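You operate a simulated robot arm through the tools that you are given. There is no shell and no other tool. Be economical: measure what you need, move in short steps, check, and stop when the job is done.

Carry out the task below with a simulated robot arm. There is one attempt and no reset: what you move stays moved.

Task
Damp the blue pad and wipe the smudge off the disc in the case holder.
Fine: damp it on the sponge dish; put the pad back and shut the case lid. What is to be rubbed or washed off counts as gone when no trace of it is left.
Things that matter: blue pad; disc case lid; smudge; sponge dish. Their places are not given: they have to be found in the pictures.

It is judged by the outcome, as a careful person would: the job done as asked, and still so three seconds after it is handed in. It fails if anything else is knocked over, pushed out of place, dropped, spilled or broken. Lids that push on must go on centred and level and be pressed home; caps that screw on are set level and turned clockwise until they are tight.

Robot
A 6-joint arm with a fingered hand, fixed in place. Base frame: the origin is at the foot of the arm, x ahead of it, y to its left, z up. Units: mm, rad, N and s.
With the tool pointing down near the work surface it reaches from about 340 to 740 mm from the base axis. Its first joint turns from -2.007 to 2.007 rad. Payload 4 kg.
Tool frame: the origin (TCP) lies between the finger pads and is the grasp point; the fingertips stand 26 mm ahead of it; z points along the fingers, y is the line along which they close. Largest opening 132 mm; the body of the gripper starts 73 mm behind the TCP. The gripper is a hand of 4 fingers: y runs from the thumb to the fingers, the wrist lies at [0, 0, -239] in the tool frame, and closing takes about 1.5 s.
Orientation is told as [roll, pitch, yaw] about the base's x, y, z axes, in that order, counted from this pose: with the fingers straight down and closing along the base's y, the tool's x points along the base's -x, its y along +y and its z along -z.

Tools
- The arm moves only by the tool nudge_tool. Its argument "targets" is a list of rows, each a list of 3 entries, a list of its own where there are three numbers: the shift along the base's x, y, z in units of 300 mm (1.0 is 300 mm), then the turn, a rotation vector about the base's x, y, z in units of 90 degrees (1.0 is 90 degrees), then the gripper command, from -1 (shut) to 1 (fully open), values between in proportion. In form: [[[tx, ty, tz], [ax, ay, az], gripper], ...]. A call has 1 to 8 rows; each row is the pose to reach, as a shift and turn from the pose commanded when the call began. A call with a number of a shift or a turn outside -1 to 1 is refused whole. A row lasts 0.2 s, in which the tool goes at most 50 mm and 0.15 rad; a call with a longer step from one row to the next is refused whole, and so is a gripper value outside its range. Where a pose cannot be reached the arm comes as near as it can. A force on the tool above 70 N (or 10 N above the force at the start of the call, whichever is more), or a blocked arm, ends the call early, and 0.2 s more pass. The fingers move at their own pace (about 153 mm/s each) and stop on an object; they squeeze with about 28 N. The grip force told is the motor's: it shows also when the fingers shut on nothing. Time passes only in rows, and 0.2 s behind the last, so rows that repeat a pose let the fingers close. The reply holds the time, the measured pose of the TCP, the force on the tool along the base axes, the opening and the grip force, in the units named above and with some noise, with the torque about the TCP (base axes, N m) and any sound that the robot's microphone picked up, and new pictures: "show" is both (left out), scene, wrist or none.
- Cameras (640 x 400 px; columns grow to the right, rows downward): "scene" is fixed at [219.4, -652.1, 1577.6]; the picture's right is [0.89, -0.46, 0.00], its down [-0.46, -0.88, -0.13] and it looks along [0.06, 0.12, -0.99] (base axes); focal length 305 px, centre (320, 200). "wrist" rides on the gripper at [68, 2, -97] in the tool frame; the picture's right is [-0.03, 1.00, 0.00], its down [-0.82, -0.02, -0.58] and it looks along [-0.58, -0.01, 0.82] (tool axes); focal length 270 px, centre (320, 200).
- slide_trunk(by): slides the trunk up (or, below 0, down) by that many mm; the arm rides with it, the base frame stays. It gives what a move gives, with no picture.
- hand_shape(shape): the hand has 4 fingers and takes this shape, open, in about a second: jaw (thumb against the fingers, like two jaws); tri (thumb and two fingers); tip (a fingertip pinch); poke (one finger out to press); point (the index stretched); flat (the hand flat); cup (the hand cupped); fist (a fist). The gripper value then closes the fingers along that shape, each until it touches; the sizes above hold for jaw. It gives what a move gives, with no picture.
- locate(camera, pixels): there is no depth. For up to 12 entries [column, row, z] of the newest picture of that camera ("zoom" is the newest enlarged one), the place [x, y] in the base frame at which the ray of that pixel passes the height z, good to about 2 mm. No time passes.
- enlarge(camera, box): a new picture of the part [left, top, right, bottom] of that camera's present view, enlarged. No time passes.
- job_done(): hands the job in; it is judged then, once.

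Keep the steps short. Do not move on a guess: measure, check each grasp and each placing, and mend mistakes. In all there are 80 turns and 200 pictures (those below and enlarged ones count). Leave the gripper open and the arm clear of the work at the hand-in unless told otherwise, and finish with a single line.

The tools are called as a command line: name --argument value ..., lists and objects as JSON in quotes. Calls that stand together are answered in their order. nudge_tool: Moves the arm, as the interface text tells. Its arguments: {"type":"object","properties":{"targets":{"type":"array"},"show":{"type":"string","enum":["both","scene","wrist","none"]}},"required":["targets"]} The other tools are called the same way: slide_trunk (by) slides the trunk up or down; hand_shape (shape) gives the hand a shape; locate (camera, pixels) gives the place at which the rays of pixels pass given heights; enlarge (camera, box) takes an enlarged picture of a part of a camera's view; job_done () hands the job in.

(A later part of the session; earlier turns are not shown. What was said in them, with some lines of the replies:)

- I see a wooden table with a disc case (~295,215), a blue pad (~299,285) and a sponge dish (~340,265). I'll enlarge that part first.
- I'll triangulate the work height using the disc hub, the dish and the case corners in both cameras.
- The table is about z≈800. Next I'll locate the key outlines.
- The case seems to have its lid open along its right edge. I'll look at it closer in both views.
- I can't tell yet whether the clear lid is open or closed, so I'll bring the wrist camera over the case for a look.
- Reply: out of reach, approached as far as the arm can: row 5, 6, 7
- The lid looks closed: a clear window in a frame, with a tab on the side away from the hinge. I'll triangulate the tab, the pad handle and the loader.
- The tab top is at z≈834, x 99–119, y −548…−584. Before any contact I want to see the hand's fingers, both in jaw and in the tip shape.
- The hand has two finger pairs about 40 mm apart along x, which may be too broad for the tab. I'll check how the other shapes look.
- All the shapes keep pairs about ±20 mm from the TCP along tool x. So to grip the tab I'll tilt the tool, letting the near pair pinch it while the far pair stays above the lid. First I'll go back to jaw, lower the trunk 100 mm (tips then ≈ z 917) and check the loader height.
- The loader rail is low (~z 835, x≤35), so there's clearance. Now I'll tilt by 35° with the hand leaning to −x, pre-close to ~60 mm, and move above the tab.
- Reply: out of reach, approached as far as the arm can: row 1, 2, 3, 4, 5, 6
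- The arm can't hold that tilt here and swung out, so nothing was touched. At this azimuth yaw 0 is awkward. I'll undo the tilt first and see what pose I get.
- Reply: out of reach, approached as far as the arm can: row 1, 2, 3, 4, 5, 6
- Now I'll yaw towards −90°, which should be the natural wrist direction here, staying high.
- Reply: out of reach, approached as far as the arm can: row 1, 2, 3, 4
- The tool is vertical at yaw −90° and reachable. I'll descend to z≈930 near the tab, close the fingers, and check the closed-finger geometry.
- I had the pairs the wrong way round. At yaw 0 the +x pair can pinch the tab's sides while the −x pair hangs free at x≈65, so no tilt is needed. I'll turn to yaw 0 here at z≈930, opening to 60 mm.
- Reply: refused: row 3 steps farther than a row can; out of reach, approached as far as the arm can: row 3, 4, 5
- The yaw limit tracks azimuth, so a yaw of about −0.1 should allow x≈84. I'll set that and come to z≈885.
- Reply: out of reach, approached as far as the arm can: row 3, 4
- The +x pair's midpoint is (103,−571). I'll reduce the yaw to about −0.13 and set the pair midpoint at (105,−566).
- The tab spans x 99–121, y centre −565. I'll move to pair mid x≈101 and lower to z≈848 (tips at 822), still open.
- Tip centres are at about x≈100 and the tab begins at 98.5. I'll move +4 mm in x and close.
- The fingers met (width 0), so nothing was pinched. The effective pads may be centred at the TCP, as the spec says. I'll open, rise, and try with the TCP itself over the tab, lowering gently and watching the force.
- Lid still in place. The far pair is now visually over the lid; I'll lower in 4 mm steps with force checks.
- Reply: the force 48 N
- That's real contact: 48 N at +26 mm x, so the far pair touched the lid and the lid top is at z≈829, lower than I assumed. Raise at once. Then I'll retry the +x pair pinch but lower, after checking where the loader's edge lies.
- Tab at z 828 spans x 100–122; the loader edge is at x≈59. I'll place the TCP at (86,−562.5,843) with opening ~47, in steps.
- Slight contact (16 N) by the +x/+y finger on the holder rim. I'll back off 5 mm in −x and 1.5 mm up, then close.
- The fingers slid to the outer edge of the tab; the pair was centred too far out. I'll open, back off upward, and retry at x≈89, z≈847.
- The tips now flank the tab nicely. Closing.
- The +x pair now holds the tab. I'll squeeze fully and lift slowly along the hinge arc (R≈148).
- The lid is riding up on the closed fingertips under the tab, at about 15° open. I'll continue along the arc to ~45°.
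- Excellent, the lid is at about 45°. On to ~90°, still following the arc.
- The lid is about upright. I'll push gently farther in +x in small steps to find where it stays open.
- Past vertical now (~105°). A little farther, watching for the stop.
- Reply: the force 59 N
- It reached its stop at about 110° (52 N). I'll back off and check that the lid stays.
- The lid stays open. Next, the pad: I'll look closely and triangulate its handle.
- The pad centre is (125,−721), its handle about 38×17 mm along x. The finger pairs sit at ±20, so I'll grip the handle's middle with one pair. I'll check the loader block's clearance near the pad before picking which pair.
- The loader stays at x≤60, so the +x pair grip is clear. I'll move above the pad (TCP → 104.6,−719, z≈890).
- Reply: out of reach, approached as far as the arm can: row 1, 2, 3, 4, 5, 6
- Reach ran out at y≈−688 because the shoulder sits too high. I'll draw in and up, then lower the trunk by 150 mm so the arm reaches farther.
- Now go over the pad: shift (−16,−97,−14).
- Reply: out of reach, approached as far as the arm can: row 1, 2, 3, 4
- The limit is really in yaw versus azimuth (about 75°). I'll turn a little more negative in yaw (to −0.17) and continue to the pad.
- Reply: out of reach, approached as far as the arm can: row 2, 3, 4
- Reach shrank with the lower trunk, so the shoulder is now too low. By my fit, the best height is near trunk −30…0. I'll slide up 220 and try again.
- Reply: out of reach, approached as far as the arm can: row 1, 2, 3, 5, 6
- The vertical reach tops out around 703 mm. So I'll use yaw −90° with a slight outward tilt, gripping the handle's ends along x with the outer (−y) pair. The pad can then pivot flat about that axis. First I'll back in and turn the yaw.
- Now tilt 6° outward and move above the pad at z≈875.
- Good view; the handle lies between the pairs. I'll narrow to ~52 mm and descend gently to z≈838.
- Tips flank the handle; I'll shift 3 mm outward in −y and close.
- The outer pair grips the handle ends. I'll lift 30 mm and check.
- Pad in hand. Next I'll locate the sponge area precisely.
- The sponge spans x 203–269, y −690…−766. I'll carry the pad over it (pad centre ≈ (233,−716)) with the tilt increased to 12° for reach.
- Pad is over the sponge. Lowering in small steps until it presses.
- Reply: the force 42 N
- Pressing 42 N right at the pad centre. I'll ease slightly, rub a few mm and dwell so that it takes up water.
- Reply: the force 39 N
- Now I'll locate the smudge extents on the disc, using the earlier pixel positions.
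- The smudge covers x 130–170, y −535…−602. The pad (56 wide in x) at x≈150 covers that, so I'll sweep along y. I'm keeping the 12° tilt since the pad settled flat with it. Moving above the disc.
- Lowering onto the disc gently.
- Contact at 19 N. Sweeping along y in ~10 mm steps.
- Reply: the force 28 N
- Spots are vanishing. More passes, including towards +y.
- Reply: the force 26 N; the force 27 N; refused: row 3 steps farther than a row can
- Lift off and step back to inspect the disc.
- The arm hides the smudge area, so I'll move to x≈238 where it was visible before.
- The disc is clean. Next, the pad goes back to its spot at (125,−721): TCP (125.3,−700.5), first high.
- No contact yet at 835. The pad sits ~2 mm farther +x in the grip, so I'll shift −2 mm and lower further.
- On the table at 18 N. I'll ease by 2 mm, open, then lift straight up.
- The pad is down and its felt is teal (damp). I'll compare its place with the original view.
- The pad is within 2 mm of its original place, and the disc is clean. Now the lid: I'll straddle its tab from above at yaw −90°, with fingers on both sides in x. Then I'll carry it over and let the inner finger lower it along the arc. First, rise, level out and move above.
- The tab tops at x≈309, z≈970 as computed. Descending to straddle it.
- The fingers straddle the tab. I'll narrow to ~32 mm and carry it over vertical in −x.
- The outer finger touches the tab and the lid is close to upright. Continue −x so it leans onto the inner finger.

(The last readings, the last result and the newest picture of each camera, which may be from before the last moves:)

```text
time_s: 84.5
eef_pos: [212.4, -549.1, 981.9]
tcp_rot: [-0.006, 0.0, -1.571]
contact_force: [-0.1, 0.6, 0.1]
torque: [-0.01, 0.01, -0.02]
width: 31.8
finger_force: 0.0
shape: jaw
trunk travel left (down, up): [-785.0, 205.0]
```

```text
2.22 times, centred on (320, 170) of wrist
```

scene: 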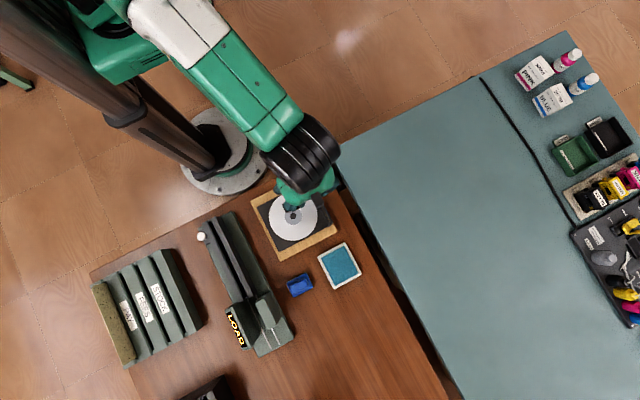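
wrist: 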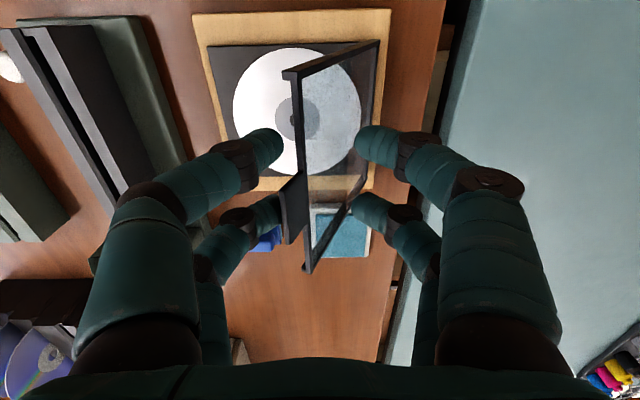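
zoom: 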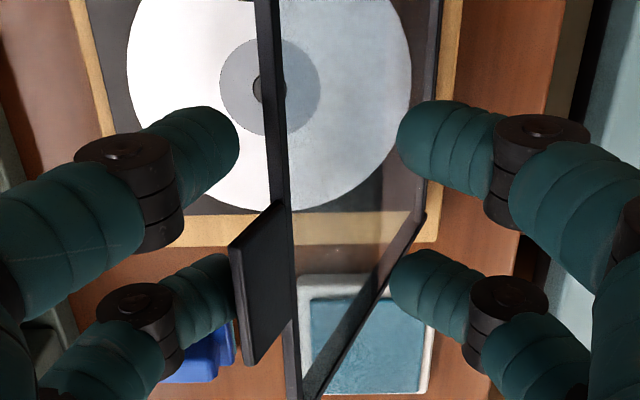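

The lid now leans on the inner finger at ~67°. I'll lower along the arc while widening the hand, so that the outer finger stays clear of the lid.

nudge_tool --targets '[[[-0.012, 0, -0.05], [0, 0, 0], -0.24], [[-0.033, 0, -0.092], [0, 0, 0], 0.06], [[-0.042, 0, -0.134], [0, 0, 0], 0.36], [[-0.06, 0, -0.16], [0, 0, 0], 0.36], [[-0.084, 0, -0.189], [0, 0, 0], 0.36]]' --show "both"

enlarge --camera "wrist" --box '[160, 60, 480, 260]'

```text
time_s: 85.7
eef_pos: [186.8, -548.2, 925.3]
tcp_rot: [-0.005, 0.0, -1.57]
contact_force: [-0.7, -0.4, 0.7]
torque: [-0.02, 0.01, -0.04]
width: 89.7
finger_force: 0.1
shape: jaw
trunk travel left (down, up): [-785.0, 205.0]
```

scene: 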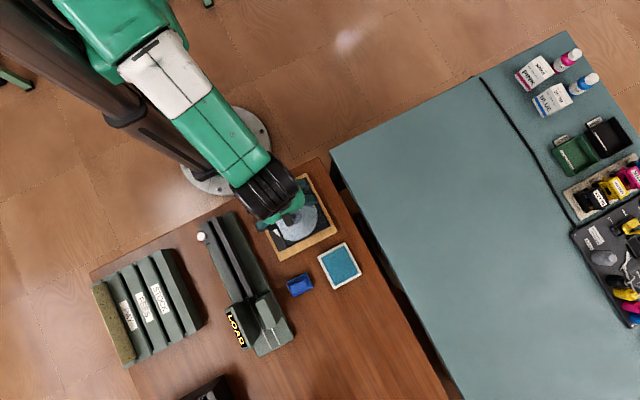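
wrist: 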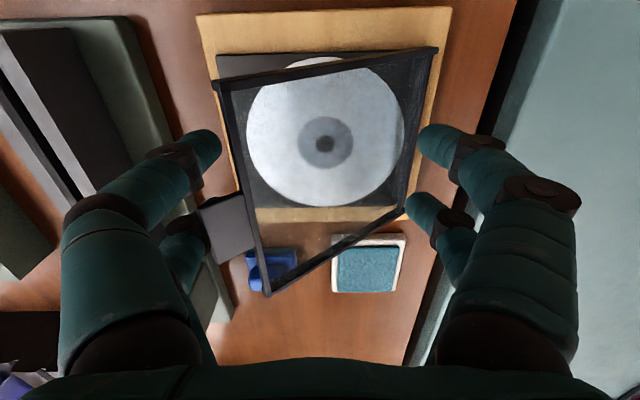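

```text
2.00 times, centred on (320, 160) of wrist
5 turns are left
```

zoom: 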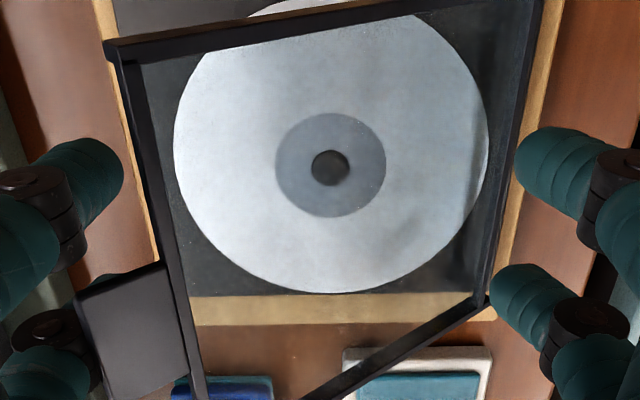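

Supported at ~37° by the inner finger. I'll lower to ~18°, slide the finger out in −x so the lid falls shut softly, and rise.

nudge_tool --targets '[[[-0.029, 0, -0.052], [0, 0, 0], 0.36], [[-0.049, 0, -0.099], [0, 0, 0], 0.36], [[-0.065, 0, -0.148], [0, 0, 0], 0.36], [[-0.12, 0, -0.148], [0, 0, 0], 0.36], [[-0.2, 0, -0.143], [0, 0, 0], 0.36], [[-0.2, 0, 0.0], [0, 0, 0], 0.36], [[-0.2, 0.03, 0.15], [0, 0, 0], 0.36]]' --show "both"

enlarge --camera "wrist" --box '[200, 0, 520, 200]'

enlarge --camera "scene" --box '[240, 165, 350, 255]'

```text
time_s: 87.3
eef_pos: [126.1, -537.3, 970.8]
tcp_rot: [-0.005, 0.001, -1.57]
contact_force: [0.4, 0.1, 0.1]
torque: [0.0, -0.02, 0.02]
width: 89.3
finger_force: 0.1
shape: jaw
trunk travel left (down, up): [-785.0, 205.0]
```

scene: 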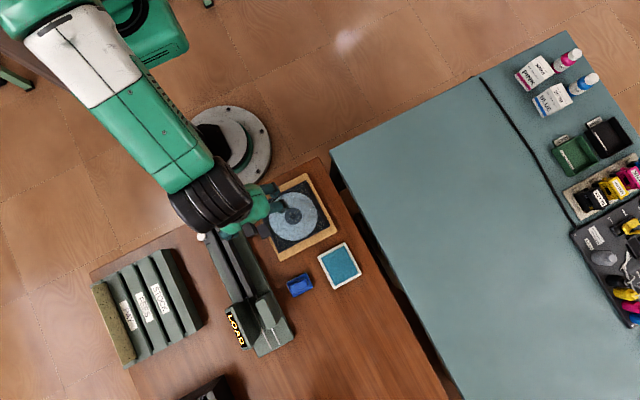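
wrist: 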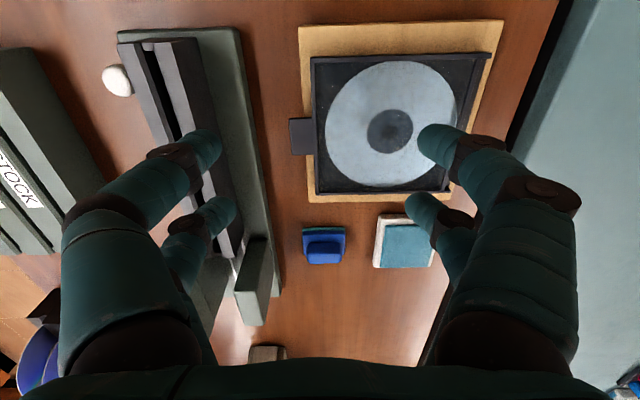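

```text
2.00 times, centred on (360, 100) of wrist
```

zoom: 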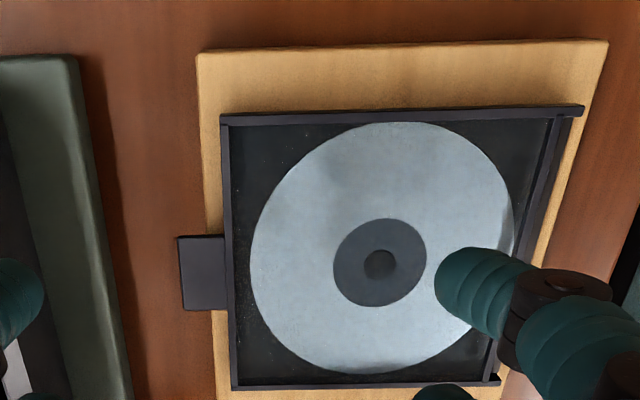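

```text
4.44 times, centred on (295, 210) of scene
4 turns are left
```

zoom: 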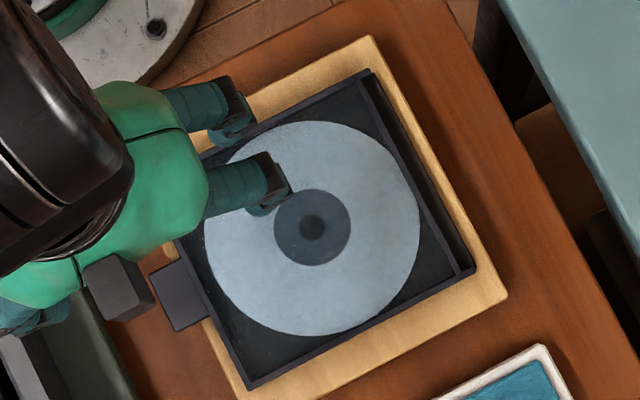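

The lid is shut as it was at the start, and the disc is clean beneath it. I'll raise the open hand clear of the work.

nudge_tool --targets '[[[0, 0.08, 0.1], [0, 0, 0], 0.7], [[0.02, 0.16, 0.2], [0, 0, 0], 1], [[0.05, 0.24, 0.3], [0, 0, 0], 1], [[0.08, 0.32, 0.36], [0, 0, 0], 1], [[0.08, 0.32, 0.36], [0, 0, 0], 1]]' --show "scene"

```text
time_s: 88.5
eef_pos: [152.1, -442.4, 1077.7]
tcp_rot: [-0.007, 0.001, -1.571]
contact_force: [-0.1, 0.2, -0.3]
torque: [0.0, 0.03, 0.03]
width: 131.7
finger_force: 0.1
shape: jaw
trunk travel left (down, up): [-785.0, 205.0]
3 turns are left
```

scene: 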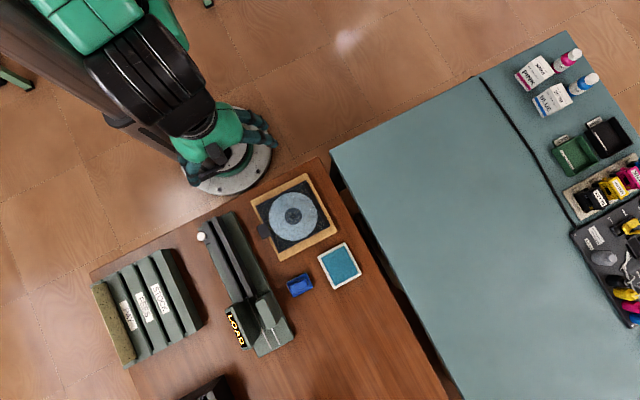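

Everything is in place: disc clean, lid shut, pad back, hand open and clear. Handing in.

job_done

```text
The job is handed in.
```

The pad was damped on the sponge dish, the disc was wiped with no smudge left in view, the pad is back within about 2 mm of its place, and the case lid is shut.
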